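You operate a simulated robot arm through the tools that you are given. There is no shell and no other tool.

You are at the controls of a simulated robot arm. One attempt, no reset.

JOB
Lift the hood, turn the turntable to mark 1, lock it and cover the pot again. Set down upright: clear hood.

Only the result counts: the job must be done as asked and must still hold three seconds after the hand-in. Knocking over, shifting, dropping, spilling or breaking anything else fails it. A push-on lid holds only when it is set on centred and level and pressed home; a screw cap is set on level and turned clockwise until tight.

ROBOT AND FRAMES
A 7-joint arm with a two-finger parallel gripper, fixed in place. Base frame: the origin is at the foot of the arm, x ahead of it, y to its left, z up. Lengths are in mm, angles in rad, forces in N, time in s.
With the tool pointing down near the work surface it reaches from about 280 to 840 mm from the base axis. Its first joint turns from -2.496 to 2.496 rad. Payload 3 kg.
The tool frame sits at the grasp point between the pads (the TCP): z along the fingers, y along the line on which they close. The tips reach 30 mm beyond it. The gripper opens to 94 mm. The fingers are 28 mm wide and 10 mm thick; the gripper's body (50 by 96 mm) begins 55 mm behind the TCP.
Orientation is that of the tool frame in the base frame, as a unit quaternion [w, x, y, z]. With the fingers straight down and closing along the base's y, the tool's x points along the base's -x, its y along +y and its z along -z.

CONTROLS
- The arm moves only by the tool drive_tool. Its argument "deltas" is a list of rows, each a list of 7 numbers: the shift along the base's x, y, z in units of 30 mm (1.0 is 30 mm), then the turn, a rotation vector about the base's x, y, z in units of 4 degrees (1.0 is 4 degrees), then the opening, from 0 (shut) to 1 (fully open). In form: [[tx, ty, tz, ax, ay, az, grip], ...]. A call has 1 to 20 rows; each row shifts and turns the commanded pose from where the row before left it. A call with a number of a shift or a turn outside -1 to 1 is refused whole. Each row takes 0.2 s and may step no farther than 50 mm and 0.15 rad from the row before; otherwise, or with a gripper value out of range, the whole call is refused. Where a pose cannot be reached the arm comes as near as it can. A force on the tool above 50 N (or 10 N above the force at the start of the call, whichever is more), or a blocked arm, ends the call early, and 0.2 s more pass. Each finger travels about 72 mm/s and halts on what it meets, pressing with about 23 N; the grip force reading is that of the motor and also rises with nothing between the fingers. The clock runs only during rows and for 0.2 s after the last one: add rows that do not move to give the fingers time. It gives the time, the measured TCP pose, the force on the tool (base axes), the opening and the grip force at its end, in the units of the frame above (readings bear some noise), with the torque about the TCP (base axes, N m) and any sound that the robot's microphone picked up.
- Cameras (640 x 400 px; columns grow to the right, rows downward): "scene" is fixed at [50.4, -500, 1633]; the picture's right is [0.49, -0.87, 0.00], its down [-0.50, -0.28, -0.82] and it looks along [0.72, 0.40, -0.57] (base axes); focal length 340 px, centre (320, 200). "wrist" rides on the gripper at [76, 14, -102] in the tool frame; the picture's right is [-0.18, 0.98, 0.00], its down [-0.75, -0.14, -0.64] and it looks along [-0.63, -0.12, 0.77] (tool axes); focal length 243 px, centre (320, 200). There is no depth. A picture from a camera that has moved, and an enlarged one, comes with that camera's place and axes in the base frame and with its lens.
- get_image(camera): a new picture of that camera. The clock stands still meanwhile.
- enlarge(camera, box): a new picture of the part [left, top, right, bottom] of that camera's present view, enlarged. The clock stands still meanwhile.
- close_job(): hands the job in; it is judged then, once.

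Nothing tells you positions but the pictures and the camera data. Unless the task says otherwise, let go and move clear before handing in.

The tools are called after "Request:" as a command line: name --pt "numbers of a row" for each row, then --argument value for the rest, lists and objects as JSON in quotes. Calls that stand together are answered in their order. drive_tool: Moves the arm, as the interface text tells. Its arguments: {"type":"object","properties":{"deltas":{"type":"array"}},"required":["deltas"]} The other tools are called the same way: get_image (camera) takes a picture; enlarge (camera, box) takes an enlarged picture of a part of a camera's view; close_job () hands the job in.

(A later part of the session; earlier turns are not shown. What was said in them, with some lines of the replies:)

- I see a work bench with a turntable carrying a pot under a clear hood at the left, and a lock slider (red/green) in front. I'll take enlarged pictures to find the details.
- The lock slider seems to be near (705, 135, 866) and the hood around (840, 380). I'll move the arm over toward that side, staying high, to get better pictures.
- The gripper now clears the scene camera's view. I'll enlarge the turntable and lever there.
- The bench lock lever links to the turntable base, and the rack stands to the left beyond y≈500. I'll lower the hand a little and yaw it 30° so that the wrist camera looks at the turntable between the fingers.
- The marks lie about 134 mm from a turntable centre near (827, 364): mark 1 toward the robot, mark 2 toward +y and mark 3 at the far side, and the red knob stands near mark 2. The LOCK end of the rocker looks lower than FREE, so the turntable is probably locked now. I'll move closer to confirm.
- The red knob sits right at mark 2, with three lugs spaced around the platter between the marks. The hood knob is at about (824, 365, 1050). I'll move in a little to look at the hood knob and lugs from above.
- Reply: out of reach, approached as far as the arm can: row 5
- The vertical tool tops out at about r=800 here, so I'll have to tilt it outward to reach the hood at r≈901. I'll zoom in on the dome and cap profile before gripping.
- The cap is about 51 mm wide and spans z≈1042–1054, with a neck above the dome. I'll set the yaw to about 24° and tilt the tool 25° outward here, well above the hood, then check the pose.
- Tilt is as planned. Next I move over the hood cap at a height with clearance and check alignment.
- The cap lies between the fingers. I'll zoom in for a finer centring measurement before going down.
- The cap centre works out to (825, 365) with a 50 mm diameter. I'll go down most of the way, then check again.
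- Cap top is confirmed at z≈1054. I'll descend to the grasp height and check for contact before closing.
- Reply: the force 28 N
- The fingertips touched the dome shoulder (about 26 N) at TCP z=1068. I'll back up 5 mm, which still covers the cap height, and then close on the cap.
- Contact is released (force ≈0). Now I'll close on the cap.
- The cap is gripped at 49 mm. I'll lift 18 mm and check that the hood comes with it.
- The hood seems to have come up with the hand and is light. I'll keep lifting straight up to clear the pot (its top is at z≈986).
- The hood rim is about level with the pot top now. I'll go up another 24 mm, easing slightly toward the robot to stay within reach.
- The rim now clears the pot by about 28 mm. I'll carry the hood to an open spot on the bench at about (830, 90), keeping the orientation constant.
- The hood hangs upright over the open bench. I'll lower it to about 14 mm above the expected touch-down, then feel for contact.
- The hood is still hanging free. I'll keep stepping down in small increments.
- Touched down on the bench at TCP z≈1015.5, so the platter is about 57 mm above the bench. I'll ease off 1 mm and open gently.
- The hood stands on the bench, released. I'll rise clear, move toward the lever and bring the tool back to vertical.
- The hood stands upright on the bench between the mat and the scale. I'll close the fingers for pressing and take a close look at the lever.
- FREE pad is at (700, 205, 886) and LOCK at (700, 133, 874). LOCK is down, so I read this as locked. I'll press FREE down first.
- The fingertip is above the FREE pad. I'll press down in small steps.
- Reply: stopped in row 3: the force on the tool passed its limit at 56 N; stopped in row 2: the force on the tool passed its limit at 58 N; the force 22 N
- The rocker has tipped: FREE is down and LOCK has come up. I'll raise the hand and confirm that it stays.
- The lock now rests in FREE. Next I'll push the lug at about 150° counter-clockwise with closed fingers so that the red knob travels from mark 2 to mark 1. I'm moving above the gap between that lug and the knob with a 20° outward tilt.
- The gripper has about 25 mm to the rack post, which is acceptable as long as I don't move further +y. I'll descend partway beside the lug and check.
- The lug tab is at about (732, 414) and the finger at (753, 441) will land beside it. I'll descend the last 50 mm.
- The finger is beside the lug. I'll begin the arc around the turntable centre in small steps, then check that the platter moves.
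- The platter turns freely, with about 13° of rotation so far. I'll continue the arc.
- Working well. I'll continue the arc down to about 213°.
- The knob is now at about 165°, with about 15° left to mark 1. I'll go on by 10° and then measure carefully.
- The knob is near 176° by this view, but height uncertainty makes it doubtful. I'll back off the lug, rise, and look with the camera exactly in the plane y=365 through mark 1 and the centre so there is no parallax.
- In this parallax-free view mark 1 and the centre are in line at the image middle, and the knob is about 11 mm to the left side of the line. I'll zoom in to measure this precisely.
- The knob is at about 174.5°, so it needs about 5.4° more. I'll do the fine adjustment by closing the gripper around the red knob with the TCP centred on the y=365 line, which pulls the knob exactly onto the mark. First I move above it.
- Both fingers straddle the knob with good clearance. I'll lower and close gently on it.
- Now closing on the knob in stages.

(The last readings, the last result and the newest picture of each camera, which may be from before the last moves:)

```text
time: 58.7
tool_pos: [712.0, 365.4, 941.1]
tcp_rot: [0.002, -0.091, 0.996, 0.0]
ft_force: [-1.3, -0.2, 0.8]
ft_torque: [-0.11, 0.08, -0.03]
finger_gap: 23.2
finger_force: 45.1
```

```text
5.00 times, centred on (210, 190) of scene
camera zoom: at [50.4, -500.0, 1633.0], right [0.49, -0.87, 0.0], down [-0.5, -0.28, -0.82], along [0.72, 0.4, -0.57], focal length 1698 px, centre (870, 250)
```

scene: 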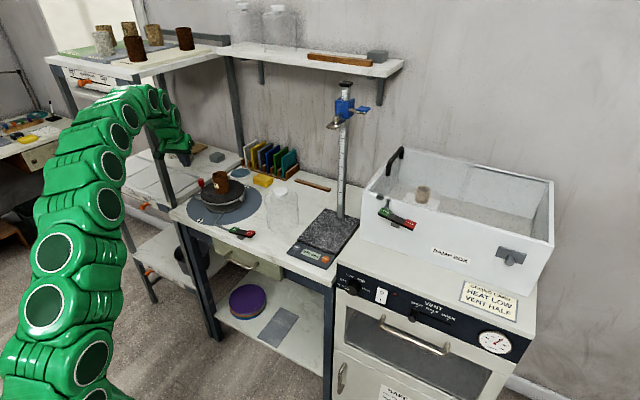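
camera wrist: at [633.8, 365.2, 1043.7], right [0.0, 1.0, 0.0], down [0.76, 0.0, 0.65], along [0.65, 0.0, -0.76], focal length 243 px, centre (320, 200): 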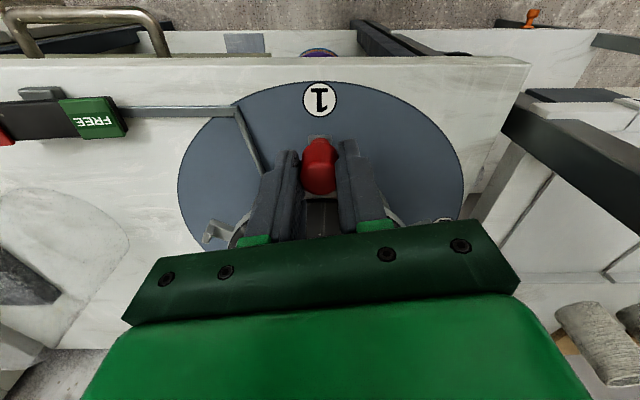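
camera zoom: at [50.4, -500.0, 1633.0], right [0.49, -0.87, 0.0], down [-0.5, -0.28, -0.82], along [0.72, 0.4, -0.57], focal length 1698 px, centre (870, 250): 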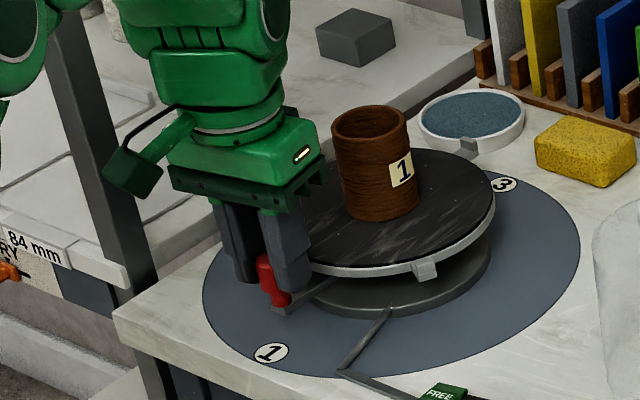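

The knob is now in line with mark 1. I'll open, rise, and check the alignment again.

Request:
drive_tool --pt "0 0 0 0 0 0 0.35" --pt "0 0 0 0 0 0 0.6" --pt "0 0 0 0 0 0 1" --pt "0 0 0.4 0 0 0 1" --pt "0 0 0.9 0 0 0 1" --pt "0 0 0.9 0 0 0 1" --pt "0 0 0.9 0 0 0 1" --pt "-0.2 0 0.9 0 0 0 1" --pt "-0.2 0 0.9 0 0 0 1" --pt "0 0 0 0 0 0 1"

Request:
enlarge --camera "wrist" --box '[270, 40, 370, 120]'

Request:
enlarge --camera "wrist" --box '[220, 40, 420, 230]'

Request:
enlarge --camera "scene" --box '[170, 140, 310, 250]'

```text
time: 60.9
tool_pos: [698.8, 364.4, 1086.7]
tcp_rot: [0.001, -0.09, 0.996, 0.0]
ft_force: [-0.3, 0.0, 0.3]
ft_torque: [-0.01, -0.01, -0.02]
finger_gap: 94.0
finger_force: 0.0
```

```text
5.00 times, centred on (320, 80) of wrist
camera zoom: at [621.7, 365.1, 1189.8], right [0.0, 1.0, 0.0], down [0.76, 0.0, 0.65], along [0.65, 0.0, -0.76], focal length 1213 px, centre (320, 800)
```

zoom: 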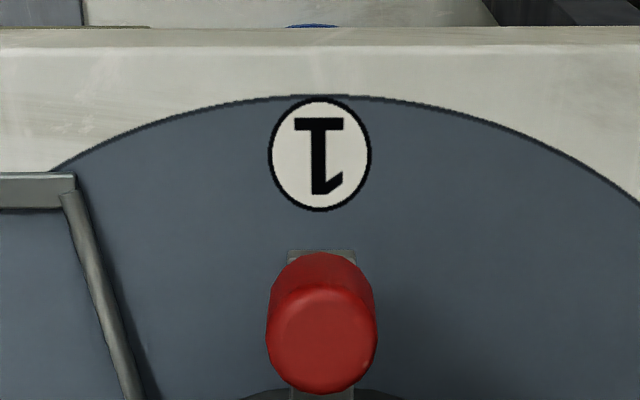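

```text
2.11 times, centred on (320, 135) of wrist
camera zoom: at [621.7, 365.1, 1189.8], right [0.0, 1.0, 0.0], down [0.76, 0.0, 0.65], along [0.65, 0.0, -0.76], focal length 511 px, centre (320, 337)
```

zoom: 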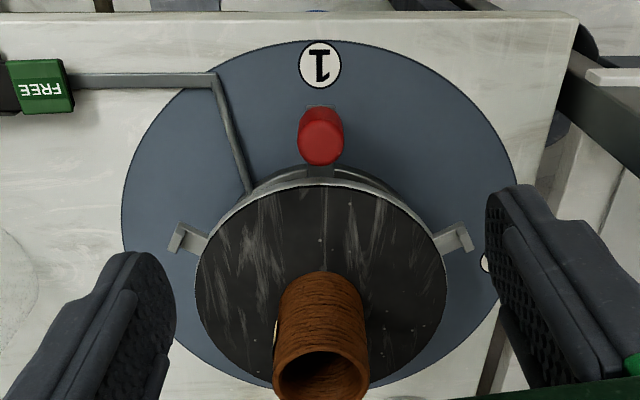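

```text
3.64 times, centred on (240, 195) of scene
camera zoom: at [50.4, -500.0, 1633.0], right [0.49, -0.87, 0.0], down [-0.5, -0.28, -0.82], along [0.72, 0.4, -0.57], focal length 1235 px, centre (611, 218)
```

zoom: 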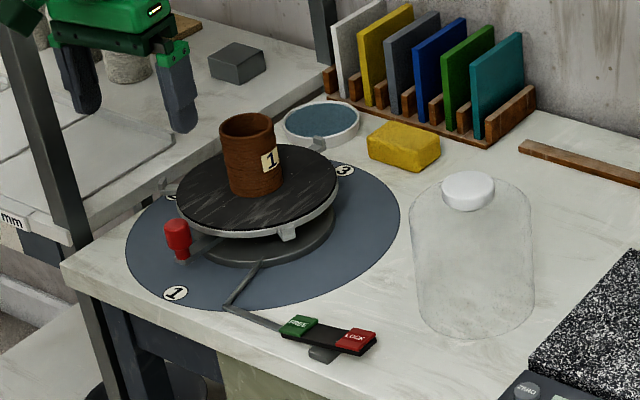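

Red knob, mark 1 and the centre are now exactly in line. Next I close the fingers and go above the LOCK pad.

Request:
drive_tool --pt "0 -0.95 0 0 0 0 0" --pt "0 -0.95 0 0 0 0 0" --pt "0 -0.95 0 0 0 0 0" --pt "0 -0.95 0 0 0 0 0" --pt "0 -0.95 0 0 0 0 0" --pt "0 -0.95 0 0 0 0 0" --pt "0 -0.95 0 0 0 0 0" --pt "0.05 -0.98 0 0 0 0 0" --pt "0 0 -0.9 0 0 0 0" --pt "0 0 -0.9 0 0 0 0" --pt "0 0 -0.9 0 0 0 0" --pt "0 0 -0.9 0 0 0 0" --pt "0 0 -0.9 0 0 0 0" --pt "0 0 0 0 0 0 0"

Request:
get_image --camera "wrist"

Request:
enlarge --camera "scene" --box '[190, 170, 310, 255]'

```text
time: 63.9
tool_pos: [701.8, 135.7, 953.8]
tcp_rot: [0.003, -0.09, 0.996, 0.0]
ft_force: [0.3, -0.8, 0.7]
ft_torque: [0.01, 0.0, -0.01]
finger_gap: 0.0
finger_force: 23.2
```

```text
taken
camera wrist: at [623.1, 135.4, 1056.0], right [0.0, 1.0, 0.0], down [0.76, 0.0, 0.65], along [0.65, 0.0, -0.76], focal length 243 px, centre (320, 200)
```

wrist: 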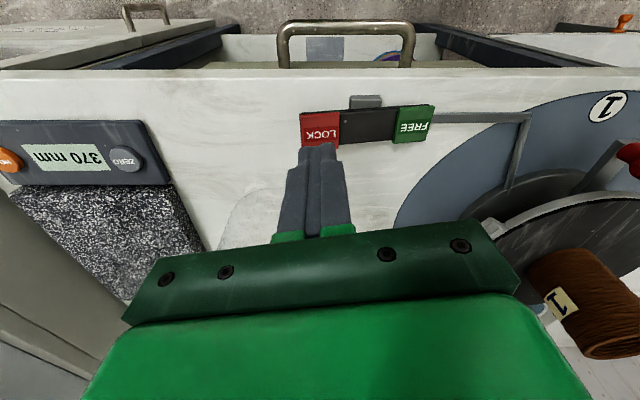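

```text
4.71 times, centred on (250, 212) of scene
camera zoom: at [50.4, -500.0, 1633.0], right [0.49, -0.87, 0.0], down [-0.5, -0.28, -0.82], along [0.72, 0.4, -0.57], focal length 1598 px, centre (649, 141)
```

zoom: 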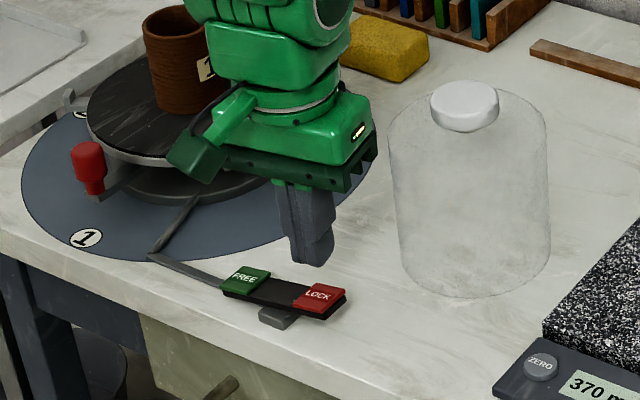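

The finger is over the LOCK pad. Pressing down in small steps.

Request:
drive_tool --pt "-0.06 -0.06 -0.5 0 0 0 0" --pt "0 0 -0.4 0 0 0 0" --pt "0 0 -0.2 0 0 0 0" --pt "0 0 -0.1 0 0 0 0" --pt "0 0 -0.1 0 0 0 0" --pt "0 0 -0.1 0 0 0 0" --pt "0 0 0 0 0 0 0"

Request:
enlarge --camera "scene" --box '[205, 210, 269, 250]'

```text
time: 65.5
tool_pos: [699.4, 134.9, 911.0]
tcp_rot: [0.003, -0.091, 0.996, 0.0]
ft_force: [-0.4, 0.1, -0.3]
ft_torque: [0.01, -0.01, 0.02]
finger_gap: 0.0
finger_force: 22.2
```

```text
10.00 times, centred on (237, 230) of scene
camera zoom: at [50.4, -500.0, 1633.0], right [0.49, -0.87, 0.0], down [-0.5, -0.28, -0.82], along [0.72, 0.4, -0.57], focal length 3396 px, centre (1150, -100)
```

zoom: 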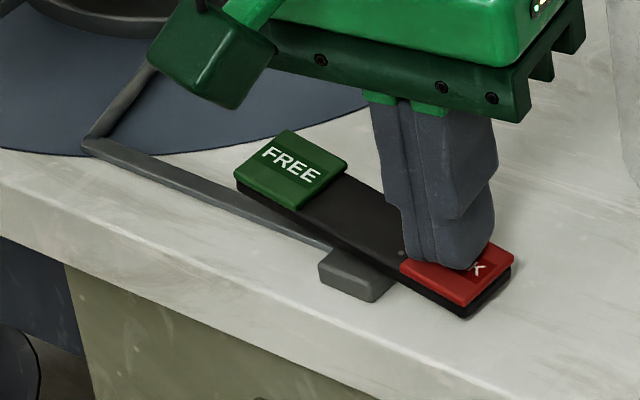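

The rocker has snapped over to LOCK. I'll press slightly further to make sure it's home, then rise.

Request:
drive_tool --pt "0 0 -0.1 0 0 0 0" --pt "0 0 -0.05 0 0 0 0" --pt "0 0 0 0 0 0 0"

Request:
drive_tool --pt "0 0 0.5 0 0 0 0" --pt "0 0 0.9 0 0 0 0" --pt "0 0 0.9 0 0 0 0" --pt "0 0 0.9 0 0 0 0" --pt "0 0 0.9 0 0 0 0" --pt "0 0 0.9 0 0 0 0" --pt "0 0 0.9 0 0 0 0" --pt "0 0 0 0 0 0 0"

Request:
enlarge --camera "scene" --box '[170, 150, 310, 250]'

Request:
get_image --camera "wrist"

```text
time: 66.1
tool_pos: [699.5, 134.7, 910.3]
tcp_rot: [0.004, -0.089, 0.996, 0.0]
ft_force: [-17.2, -4.9, 20.6]
ft_torque: [0.12, 0.26, 0.14]
finger_gap: 0.1
finger_force: 23.5
stopped in row 2: the force on the tool passed its limit at 54 N (the readings are from after the stop); the commanded pose is now the measured one
```

```text
time: 67.9
tool_pos: [698.4, 133.0, 1086.4]
tcp_rot: [0.003, -0.09, 0.996, 0.0]
ft_force: [-0.5, 0.1, 0.2]
ft_torque: [0.0, 0.01, -0.01]
finger_gap: 0.0
finger_force: 22.8
```

```text
4.00 times, centred on (240, 200) of scene
camera zoom: at [50.4, -500.0, 1633.0], right [0.49, -0.87, 0.0], down [-0.5, -0.28, -0.82], along [0.72, 0.4, -0.57], focal length 1358 px, centre (640, 200)
```

zoom: 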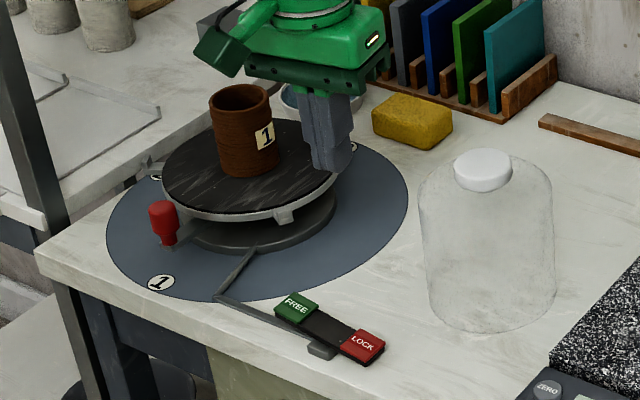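

```text
taken
camera wrist: at [621.2, 134.5, 1189.1], right [0.0, 1.0, 0.0], down [0.76, 0.0, 0.65], along [0.65, 0.0, -0.76], focal length 243 px, centre (320, 200)
```

wrist: 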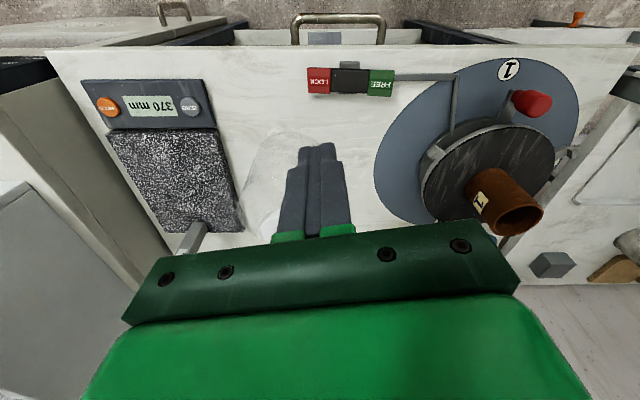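

LOCK is down again and the knob remains at mark 1. Now I'll go back over the hood with the same yaw and tilt as in the first grasp, open the fingers, and check the cap's position.

Request:
drive_tool --pt "0 0 0.97 0 0 0 1" --pt "0 0 0 0 0 0.845 1" --pt "0 0 0 0 0 0.845 1" --pt "0 0 0 0 0 0.845 1" --pt "0 0 0 0 0.086 0.845 1" --pt "0.593 -0.214 0 0.361 -0.8166 0 1" --pt "0.593 -0.214 0 0.361 -0.8166 0 1" --pt "0.593 -0.214 0 0.361 -0.8166 0 1" --pt "0.593 -0.214 0 0.361 -0.8166 0 1" --pt "0.593 -0.214 0 0.361 -0.8166 0 1" --pt "0.593 -0.214 0 0.361 -0.8166 0 1" --pt "0.593 -0.214 0 0.361 -0.8166 0 1" --pt "0 0 0 0 0 0 1"

Request:
get_image --camera "wrist"

Request:
enlarge --camera "wrist" --box '[256, 10, 376, 110]'

```text
time: 70.7
tool_pos: [826.4, 89.8, 1115.1]
tcp_rot: [0.212, -0.203, 0.955, 0.046]
ft_force: [-0.5, 0.0, 0.5]
ft_torque: [0.01, 0.02, -0.01]
finger_gap: 93.9
finger_force: 0.2
```

```text
taken
camera wrist: at [716.8, 56.1, 1176.1], right [-0.25, 0.97, 0.08], down [0.43, 0.04, 0.9], along [0.87, 0.26, -0.43], focal length 243 px, centre (320, 200)
```

wrist: 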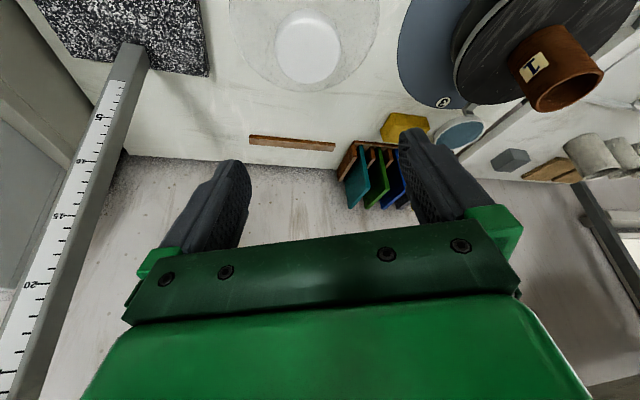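

```text
4.00 times, centred on (316, 60) of wrist
camera zoom: at [716.8, 56.1, 1176.1], right [-0.25, 0.97, 0.08], down [0.43, 0.04, 0.9], along [0.87, 0.26, -0.43], focal length 970 px, centre (336, 760)
```

zoom: 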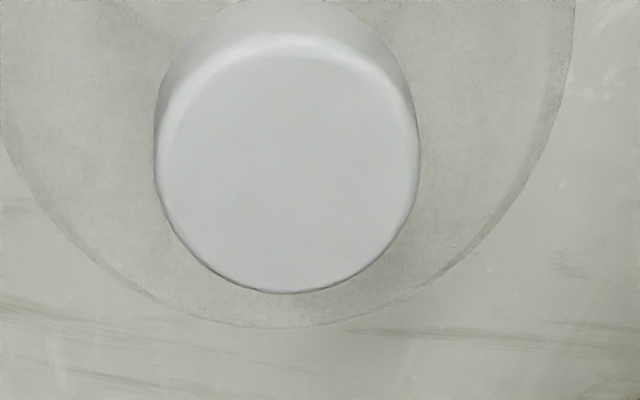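

The cap is where I left it, at about (829, 90). I'll correct by a few millimetres and descend to the grasp height of 1015.

Request:
drive_tool --pt "-0.107 -0.067 -0.5 0 0 0 1" --pt "0 0 -0.5 0 0 0 1" --pt "0 0 -0.5 0 0 0 1" --pt "0 0 -0.5 0 0 0 1" --pt "0 0 0 0 0 0 1"

Request:
enlarge --camera "wrist" --box '[220, 60, 440, 220]'

```text
time: 71.9
tool_pos: [822.4, 87.9, 1055.5]
tcp_rot: [0.212, -0.202, 0.955, 0.045]
ft_force: [0.2, -0.2, -0.5]
ft_torque: [0.01, 0.02, 0.02]
finger_gap: 94.1
finger_force: 0.1
```

```text
2.50 times, centred on (330, 140) of wrist
camera zoom: at [713.2, 54.6, 1116.3], right [-0.25, 0.97, 0.08], down [0.43, 0.04, 0.9], along [0.87, 0.26, -0.43], focal length 606 px, centre (295, 350)
```

zoom: 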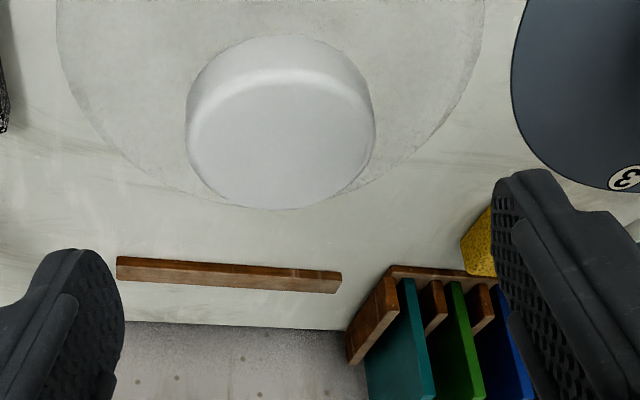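

Request:
drive_tool --pt "0 0 -0.5 0 0 0 1" --pt "0 0 -0.45 0 0 0 1" --pt "0 0 -0.25 0 0 0 1" --pt "0 0 -0.12 0 0 0 1" --pt "0 0 0 0 0 0 1"

Request:
enlarge --camera "wrist" --box '[220, 60, 440, 220]'

Request:
enlarge --camera "scene" --box '[240, 150, 330, 230]'

```text
time: 73.1
tool_pos: [821.7, 86.9, 1016.2]
tcp_rot: [0.212, -0.202, 0.955, 0.046]
ft_force: [0.3, 0.6, 0.2]
ft_torque: [0.0, 0.0, -0.02]
finger_gap: 94.1
finger_force: 0.1
```

```text
2.50 times, centred on (330, 140) of wrist
camera zoom: at [713.1, 55.0, 1077.3], right [-0.25, 0.97, 0.08], down [0.43, 0.04, 0.9], along [0.87, 0.26, -0.43], focal length 606 px, centre (295, 350)
```

zoom: 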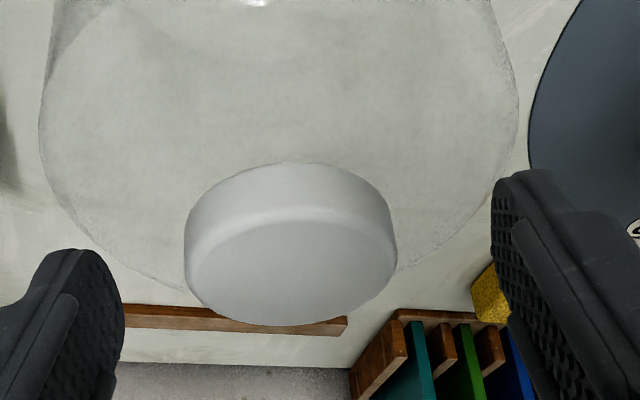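

```text
5.00 times, centred on (285, 190) of scene
camera zoom: at [50.4, -500.0, 1633.0], right [0.49, -0.87, 0.0], down [-0.5, -0.28, -0.82], along [0.72, 0.4, -0.57], focal length 1698 px, centre (495, 250)
```

zoom: 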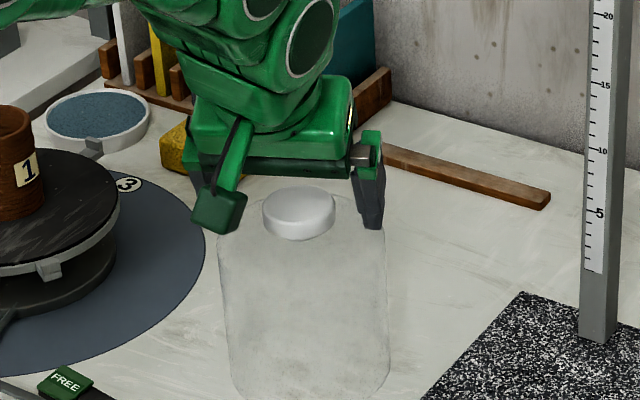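

The view matches the first grasp almost exactly. Closing on the cap.

Request:
drive_tool --pt "0 0 0 0 0 0 0.5" --pt "0 0 0 0 0 0 0.2" --pt "0 0 0 0 0 0 0" --pt "0 0 0 0 0 0 0" --pt "0 0 0 0 0 0 0"

Request:
enlarge --camera "wrist" --box '[220, 60, 440, 220]'

```text
time: 74.3
tool_pos: [823.0, 88.0, 1016.1]
tcp_rot: [0.213, -0.203, 0.955, 0.046]
ft_force: [0.1, -0.4, 1.0]
ft_torque: [0.0, 0.0, 0.02]
finger_gap: 48.7
finger_force: 23.5
```

```text
2.50 times, centred on (330, 140) of wrist
camera zoom: at [713.1, 54.9, 1077.3], right [-0.25, 0.97, 0.08], down [0.43, 0.04, 0.9], along [0.87, 0.26, -0.43], focal length 606 px, centre (295, 350)
```

zoom: 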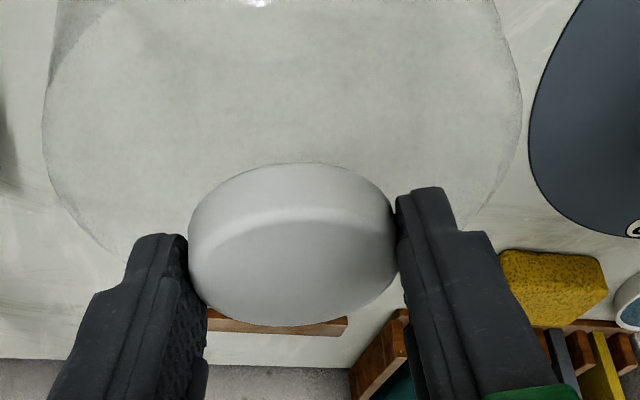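

Firm grip on the cap, matching the first grasp. I'll lift the hood straight up to the carrying height.

Request:
drive_tool --pt "0 0 0.2 0 0 0 0" --pt "0 0 0.4 0 0 0 0" --pt "0 0 0.6 0 0 0 0" --pt "0 0 0.6 0 0 0 0" --pt "0 0 0.6 0 0 0 0" --pt "0 0 0.6 0 0 0 0" --pt "0 0 0.6 0 0 0 0" --pt "0 0 0.6 0 0 0 0" --pt "0 0 0.6 0 0 0 0" --pt "0 0 0.5 0 0 0 0" --pt "0 0 0 0 0 0 0"

Request:
enlarge --camera "scene" --box '[170, 100, 330, 240]'

```text
time: 76.7
tool_pos: [822.4, 86.9, 1174.4]
tcp_rot: [0.213, -0.203, 0.955, 0.046]
ft_force: [0.4, 0.3, -1.6]
ft_torque: [0.01, -0.01, -0.04]
finger_gap: 49.4
finger_force: 23.2
```

```text
2.86 times, centred on (250, 170) of scene
camera zoom: at [50.4, -500.0, 1633.0], right [0.49, -0.87, 0.0], down [-0.5, -0.28, -0.82], along [0.72, 0.4, -0.57], focal length 970 px, centre (520, 286)
```

zoom: 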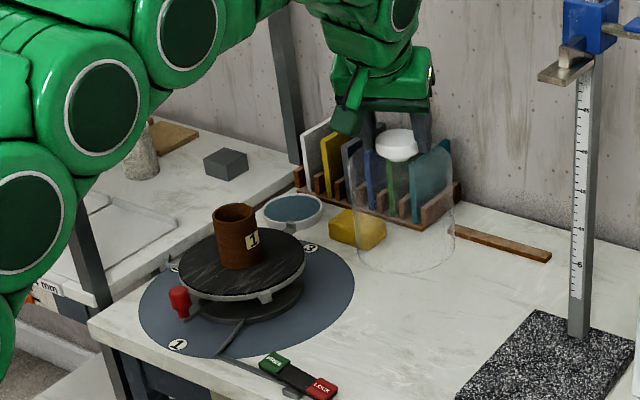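

The hood is lifted. Carrying it back toward the turntable at the same height.

Request:
drive_tool --pt "-0.049 0.746 0 0 0 0 0" --pt "-0.049 0.746 0 0 0 0 0" --pt "-0.049 0.746 0 0 0 0 0" --pt "-0.049 0.746 0 0 0 0 0" --pt "-0.049 0.746 0 0 0 0 0" --pt "-0.049 0.746 0 0 0 0 0" --pt "-0.049 0.746 0 0 0 0 0" --pt "-0.049 0.746 0 0 0 0 0" --pt "-0.049 0.746 0 0 0 0 0" --pt "-0.049 0.746 0 0 0 0 0" --pt "-0.049 0.746 0 0 0 0 0" --pt "-0.049 0.746 0 0 0 0 0" --pt "0 0 0 0 0 0 0"

Request:
get_image --camera "wrist"

Request:
enlarge --camera "scene" --box '[180, 110, 276, 205]'

```text
time: 79.5
tool_pos: [802.9, 355.6, 1174.8]
tcp_rot: [0.212, -0.202, 0.955, 0.046]
ft_force: [0.1, -0.2, -1.5]
ft_torque: [0.01, -0.01, -0.02]
finger_gap: 49.0
finger_force: 23.4
```

```text
taken
camera wrist: at [694.9, 323.5, 1235.4], right [-0.25, 0.97, 0.08], down [0.43, 0.04, 0.9], along [0.87, 0.26, -0.43], focal length 243 px, centre (320, 200)
```

wrist: 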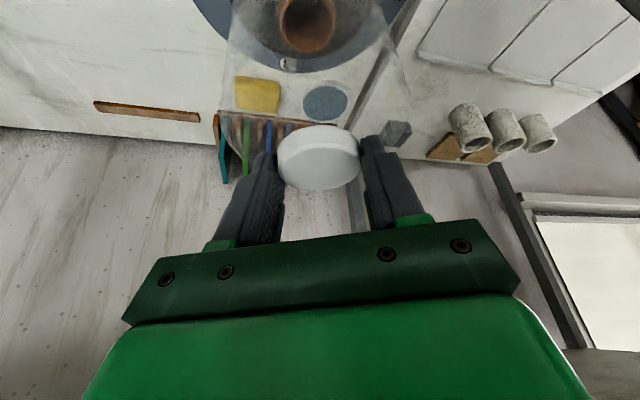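

```text
4.21 times, centred on (228, 158) of scene
camera zoom: at [50.4, -500.0, 1633.0], right [0.49, -0.87, 0.0], down [-0.5, -0.28, -0.82], along [0.72, 0.4, -0.57], focal length 1430 px, centre (707, 379)
```

zoom: 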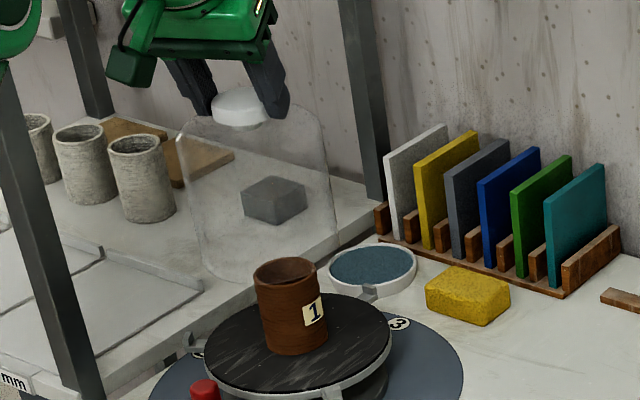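

The hood is back beside the platter axis. I'll move above the original grasp position and lower partway.

Request:
drive_tool --pt "0.15 0.073 0 0 0 0 0" --pt "0.15 0.073 0 0 0 0 0" --pt "0.153 0.074 -0.1 0 0 0 0" --pt "0 0 0 0 0 0 0" --pt "0 0 0 0 0 0 0"

Request:
get_image --camera "wrist"

Request:
enlarge --camera "scene" --box '[180, 110, 276, 205]'

```text
time: 80.7
tool_pos: [817.0, 363.2, 1172.0]
tcp_rot: [0.212, -0.202, 0.955, 0.045]
ft_force: [-0.2, -0.3, -0.7]
ft_torque: [0.03, 0.01, 0.0]
finger_gap: 49.2
finger_force: 22.8
```

```text
taken
camera wrist: at [708.6, 329.7, 1232.8], right [-0.25, 0.97, 0.08], down [0.43, 0.04, 0.9], along [0.87, 0.26, -0.43], focal length 243 px, centre (320, 200)
```

wrist: 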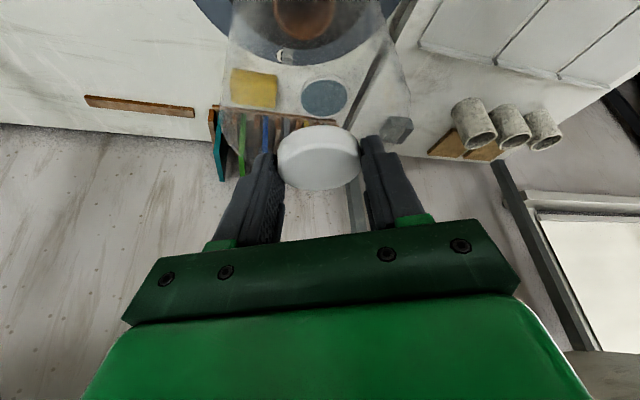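

```text
4.21 times, centred on (228, 158) of scene
camera zoom: at [50.4, -500.0, 1633.0], right [0.49, -0.87, 0.0], down [-0.5, -0.28, -0.82], along [0.72, 0.4, -0.57], focal length 1430 px, centre (707, 379)
```

zoom: 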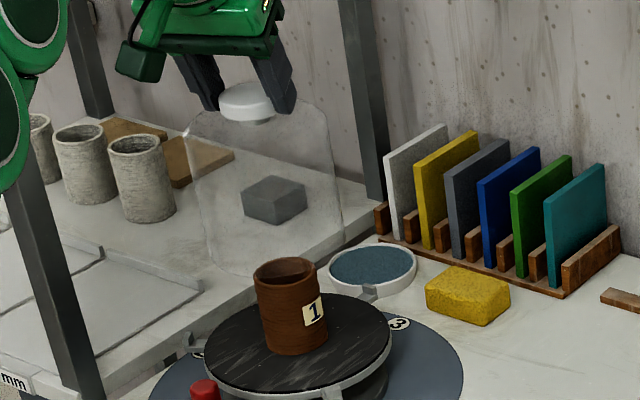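

Request:
drive_tool --pt "0.02 0 -0.3 0 0 0 0" --pt "0 0 -0.3 0 0 0 0" --pt "0 0 -0.3 0 0 0 0" --pt "0 0 -0.3 0 0 0 0" --pt "0 0 0 0 0 0 0"

Request:
enlarge --camera "scene" --box '[180, 110, 276, 205]'

Request:
enlarge --camera "wrist" --box '[220, 0, 440, 160]'

```text
time: 81.9
tool_pos: [818.0, 361.8, 1135.7]
tcp_rot: [0.212, -0.203, 0.955, 0.046]
ft_force: [-0.7, -0.3, -1.3]
ft_torque: [0.02, 0.02, 0.01]
finger_gap: 49.3
finger_force: 22.9
```

```text
4.21 times, centred on (228, 158) of scene
camera zoom: at [50.4, -500.0, 1633.0], right [0.49, -0.87, 0.0], down [-0.5, -0.28, -0.82], along [0.72, 0.4, -0.57], focal length 1430 px, centre (707, 379)
```

zoom: 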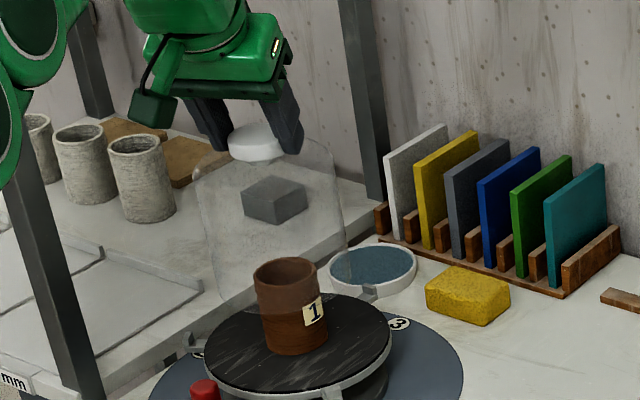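

```text
2.50 times, centred on (330, 80) of wrist
camera zoom: at [709.1, 329.7, 1196.5], right [-0.25, 0.97, 0.08], down [0.43, 0.04, 0.9], along [0.87, 0.26, -0.43], focal length 606 px, centre (295, 500)
```

zoom: 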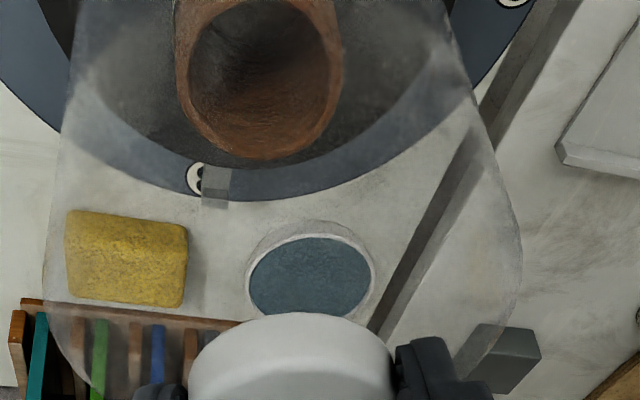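

The hood is sliding down around the pot without contact. I'll continue lowering.

Request:
drive_tool --pt "0 0 -0.3 0 0 0 0" --pt "0 0 -0.3 0 0 0 0" --pt "0 0 -0.3 0 0 0 0" --pt "0 0 -0.3 0 0 0 0" --pt "0 0 -0.3 0 0 0 0" --pt "0 0 -0.15 0 0 0 0" --pt "0 0 0 0 0 0 0"

Request:
enlarge --camera "scene" --box '[180, 130, 276, 205]'

Request:
enlarge --camera "wrist" --box '[220, 0, 440, 160]'

```text
time: 83.5
tool_pos: [817.8, 363.4, 1086.0]
tcp_rot: [0.213, -0.202, 0.955, 0.045]
ft_force: [-0.3, -1.2, -1.5]
ft_torque: [0.05, -0.02, 0.02]
finger_gap: 49.2
finger_force: 22.9
```

```text
5.33 times, centred on (228, 168) of scene
camera zoom: at [50.4, -500.0, 1633.0], right [0.49, -0.87, 0.0], down [-0.5, -0.28, -0.82], along [0.72, 0.4, -0.57], focal length 1811 px, centre (811, 373)
```

zoom: 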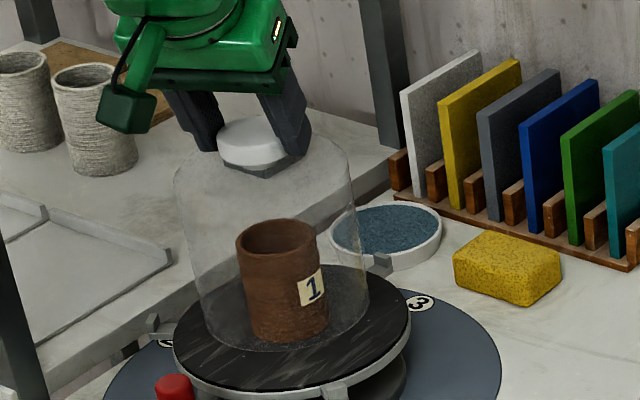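

```text
2.50 times, centred on (330, 80) of wrist
camera zoom: at [709.1, 329.8, 1146.9], right [-0.25, 0.97, 0.08], down [0.43, 0.04, 0.9], along [0.87, 0.26, -0.43], focal length 606 px, centre (295, 500)
```

zoom: 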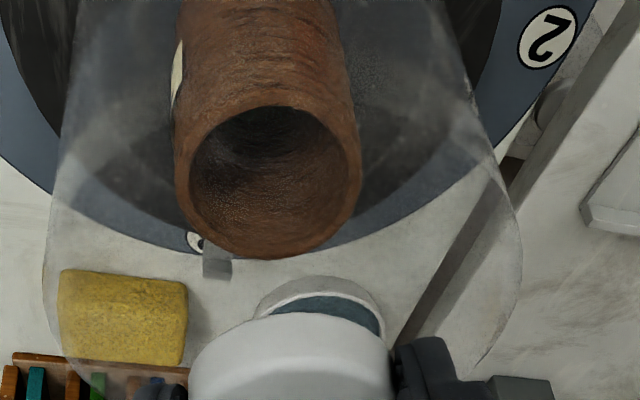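

Request:
drive_tool --pt "0 0 -0.1 0 0 0 0" --pt "0 0 -0.1 0 0 0 0" --pt "0 0 -0.1 0 0 0 0" --pt "0 0 0 0 0 0 0"

Request:
drive_tool --pt "0 0 -0.05 0 0 0 0" --pt "0 0 0 0 0 0 0"

Request:
drive_tool --pt "0 0 -0.05 0 0 0 0" --pt "0 0 0 0 0 0 0"

```text
time: 84.5
tool_pos: [817.3, 362.0, 1077.4]
tcp_rot: [0.213, -0.202, 0.955, 0.046]
ft_force: [-0.1, 0.2, -0.8]
ft_torque: [0.01, -0.01, -0.01]
finger_gap: 49.0
finger_force: 22.9
```

```text
time: 85.1
tool_pos: [817.1, 363.2, 1075.7]
tcp_rot: [0.212, -0.203, 0.955, 0.046]
ft_force: [0.1, 0.0, -2.1]
ft_torque: [-0.03, 0.0, 0.0]
finger_gap: 49.1
finger_force: 23.7
```

```text
time: 85.7
tool_pos: [817.5, 362.1, 1074.9]
tcp_rot: [0.212, -0.202, 0.955, 0.046]
ft_force: [0.0, 0.7, -1.7]
ft_torque: [0.02, 0.03, 0.04]
finger_gap: 48.8
finger_force: 23.6
```

Request:
drive_tool --pt "0 0 -0.04 0 0 0 0" --pt "0 0 0 0 0 0 0"

Request:
drive_tool --pt "0 0 -0.04 0 0 0 0" --pt "0 0 0 0 0 0 0"

```text
time: 86.3
tool_pos: [818.5, 363.0, 1073.7]
tcp_rot: [0.211, -0.202, 0.955, 0.046]
ft_force: [-1.2, 0.4, 5.0]
ft_torque: [-0.15, 0.05, 0.02]
finger_gap: 49.0
finger_force: 23.3
```

```text
time: 86.9
tool_pos: [818.4, 362.9, 1074.0]
tcp_rot: [0.213, -0.202, 0.955, 0.045]
ft_force: [-4.9, -0.3, 19.6]
ft_torque: [0.05, -0.01, 0.04]
finger_gap: 49.2
finger_force: 23.3
```

The hood has touched down on the platter (20 N) at the expected height. I'll check it before letting go.

Request:
enlarge --camera "scene" --box '[190, 140, 266, 200]'

Request:
enlarge --camera "wrist" --box '[220, 0, 440, 160]'

```text
6.67 times, centred on (228, 170) of scene
camera zoom: at [50.4, -500.0, 1633.0], right [0.49, -0.87, 0.0], down [-0.5, -0.28, -0.82], along [0.72, 0.4, -0.57], focal length 2264 px, centre (933, 400)
```

zoom: 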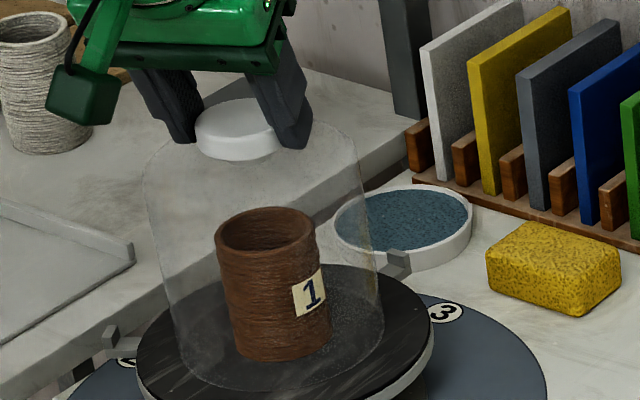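

```text
2.50 times, centred on (330, 80) of wrist
camera zoom: at [709.1, 330.1, 1133.8], right [-0.25, 0.97, 0.08], down [0.43, 0.04, 0.9], along [0.87, 0.26, -0.42], focal length 606 px, centre (295, 500)
```

zoom: 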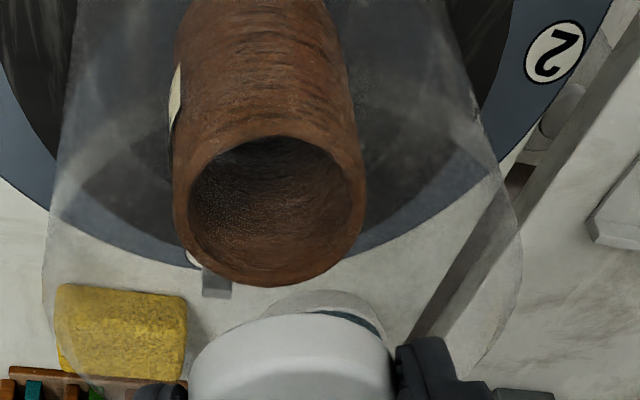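

Position matches the original placement. I'll ease off and release.

Request:
drive_tool --pt "0 0 0.04 0 0 0 0" --pt "0 0 0 0 0 0 0.6" --pt "0 0 0 0 0 0 0.8" --pt "0 0 0 0 0 0 1" --pt "0 0 0 0 0 0 1"

Request:
enlarge --camera "wrist" --box '[220, 60, 440, 220]'

```text
time: 88.1
tool_pos: [818.7, 363.6, 1073.0]
tcp_rot: [0.213, -0.202, 0.955, 0.046]
ft_force: [0.7, 0.0, 0.0]
ft_torque: [-0.01, -0.02, 0.0]
finger_gap: 93.8
finger_force: 0.0
```

```text
2.50 times, centred on (330, 140) of wrist
camera zoom: at [709.4, 330.0, 1133.6], right [-0.25, 0.97, 0.08], down [0.43, 0.04, 0.9], along [0.87, 0.26, -0.43], focal length 606 px, centre (295, 350)
```

zoom: 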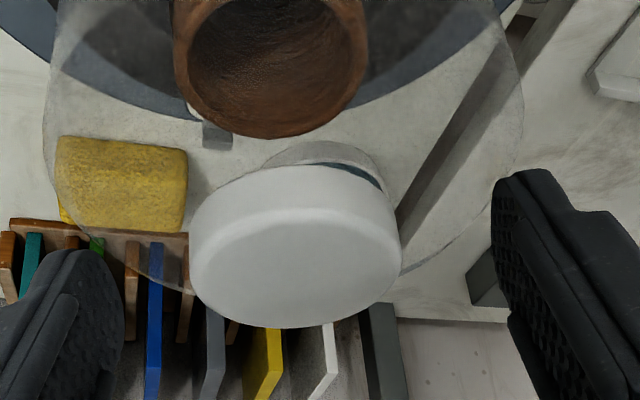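

Released. I'll rise straight up and move back for a final inspection.

Request:
drive_tool --pt "0 0 0.3 0 0 0 1" --pt "0 0 0.6 0 0 0 1" --pt "0 0 0.6 0 0 0 1" --pt "0 0 0.6 0 0 0 1" --pt "0 0 0.6 0 0 0 1" --pt "0 0 0.4 0 0 0 1" --pt "-0.8 -0.1 0.3 0 0 0 1" --pt "-0.8 -0.1 0.3 0 0 0 1" --pt "-0.8 -0.1 0.3 -0.361 0.8166 0 1" --pt "-0.8 -0.1 0.3 -0.361 0.8166 0 1" --pt "-0.8 0.2 0.3 -0.361 0.8166 0 1" --pt "-0.5 0.2 0.3 -0.361 0.8166 0 1" --pt "0 0 0 -0.361 0.8166 0 1" --pt "0 0 0 -0.361 0.8166 0 1" --pt "0 0 0 -0.361 0.8166 0 1" --pt "0 0 0 0 0 -0.84 1" --pt "0 0 0 0 0 -0.84 1" --pt "0 0 0 0 0 -0.84 1" --pt "0 0 0 0 0 -0.84 1" --pt "0 0 0 0 0 0 1"

Request:
get_image --camera "wrist"

Request:
get_image --camera "scene"

Request:
enlarge --camera "scene" --box '[180, 145, 276, 225]'

```text
time: 92.3
tool_pos: [682.2, 363.2, 1219.6]
tcp_rot: [0.032, -0.09, 0.995, 0.004]
ft_force: [-0.7, 0.3, -0.3]
ft_torque: [-0.03, 0.0, 0.02]
finger_gap: 94.1
finger_force: 0.1
out of reach, approached as far as the arm can: row 15
```

```text
taken
camera wrist: at [598.9, 361.6, 1318.0], right [0.0, 1.0, 0.01], down [0.72, -0.01, 0.69], along [0.69, 0.01, -0.72], focal length 243 px, centre (320, 200)
```

wrist: 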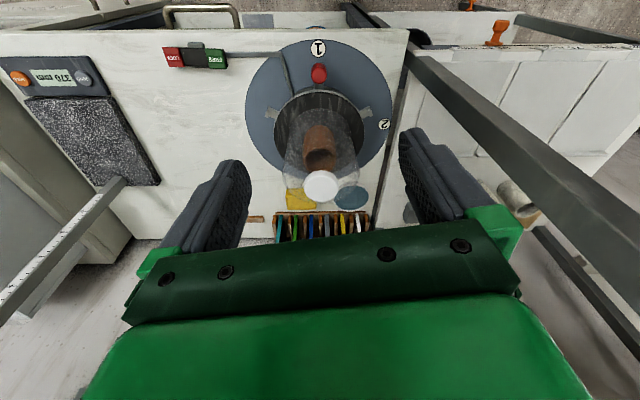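

```text
taken
```

scene: 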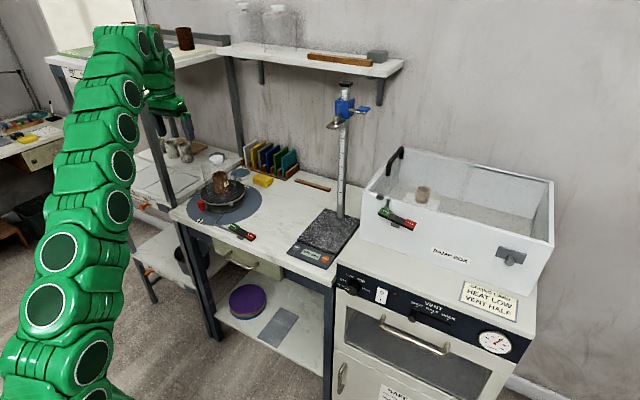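

```text
5.00 times, centred on (228, 185) of scene
camera zoom: at [50.4, -500.0, 1633.0], right [0.49, -0.87, 0.0], down [-0.5, -0.28, -0.82], along [0.72, 0.4, -0.57], focal length 1698 px, centre (780, 275)
```

zoom: 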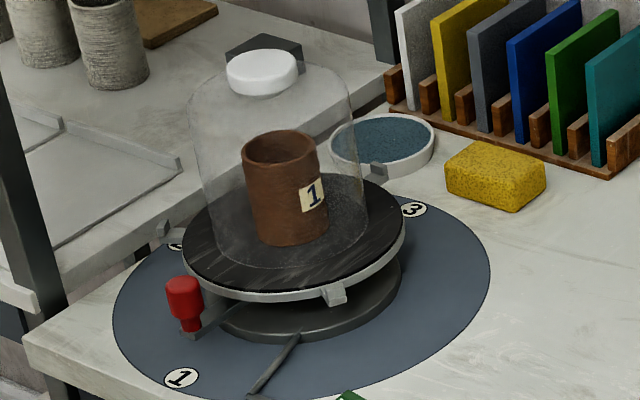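

The hood stands over the pot again and the knob is at mark 1. I'll zoom in to verify alignment, hood centring and the lock.

Request:
enlarge --camera "wrist" --box '[240, 30, 400, 220]'

Request:
enlarge --camera "wrist" --box '[280, 30, 360, 100]'

Request:
enlarge --camera "scene" --box '[205, 210, 269, 250]'

Request:
enlarge --camera "scene" --box '[196, 145, 260, 205]'

```text
2.11 times, centred on (320, 125) of wrist
camera zoom: at [598.9, 361.6, 1318.0], right [0.0, 1.0, 0.01], down [0.72, -0.01, 0.69], along [0.69, 0.01, -0.72], focal length 511 px, centre (320, 358)
```

zoom: 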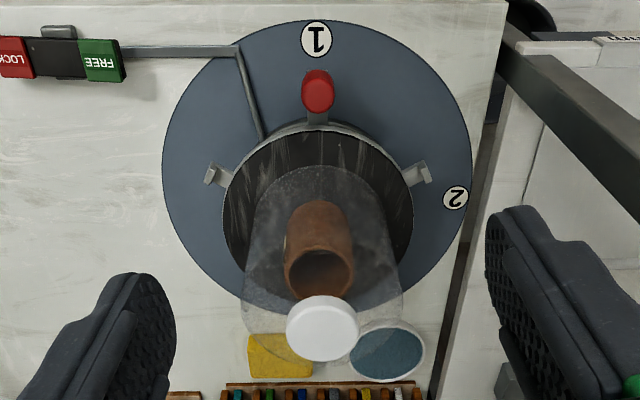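

```text
5.71 times, centred on (320, 65) of wrist
camera zoom: at [598.9, 361.6, 1318.0], right [0.0, 1.0, 0.01], down [0.72, -0.01, 0.69], along [0.69, 0.01, -0.72], focal length 1386 px, centre (320, 971)
```

zoom: 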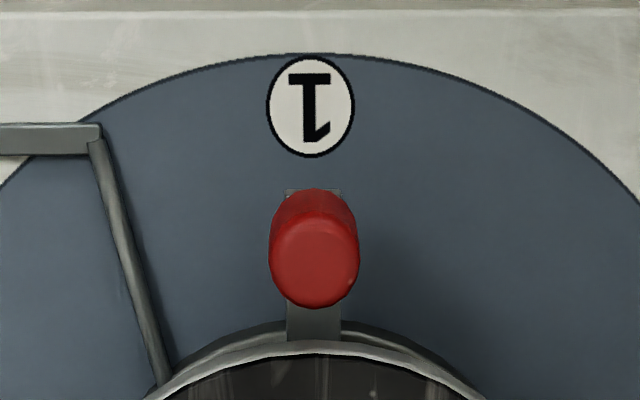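

```text
10.00 times, centred on (237, 230) of scene
camera zoom: at [50.4, -500.0, 1633.0], right [0.49, -0.87, 0.0], down [-0.5, -0.28, -0.82], along [0.72, 0.4, -0.57], focal length 3396 px, centre (1150, -100)
```

zoom: 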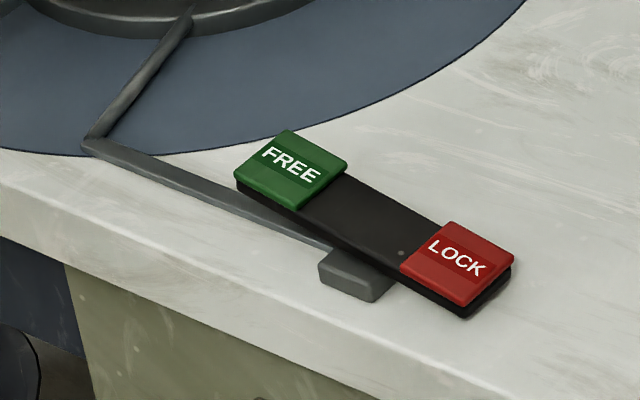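

```text
6.67 times, centred on (228, 175) of scene
camera zoom: at [50.4, -500.0, 1633.0], right [0.49, -0.87, 0.0], down [-0.5, -0.28, -0.82], along [0.72, 0.4, -0.57], focal length 2264 px, centre (933, 367)
```

zoom: 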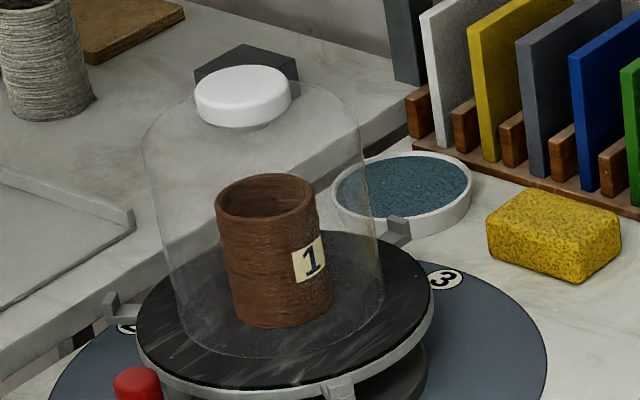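

The hood sits within about 1 mm of its original place over the pot. The red knob is in line with mark 1, the rocker is down on LOCK, and the hand is clear with nothing else moved. I'm handing in.

Request:
close_job

```text
The job is handed in.
```

The job is handed in, and the final pictures showed it done as asked:

- **Turntable:** I turned it from mark 2 to mark 1, and the red knob lines up with the mark.
- **Lock:** It was locked at the start, so I pressed FREE to turn it. LOCK is now pressed back down.
- **Hood:** It stood upright on the bench while I turned the turntable. It is now back over the pot, within about 1 mm of where it started.

While reaching for the hood the first time, the fingertips touched the dome with about 26 N. I backed off at once and saw no mark or shift. Nothing else on the bench looked moved or knocked.
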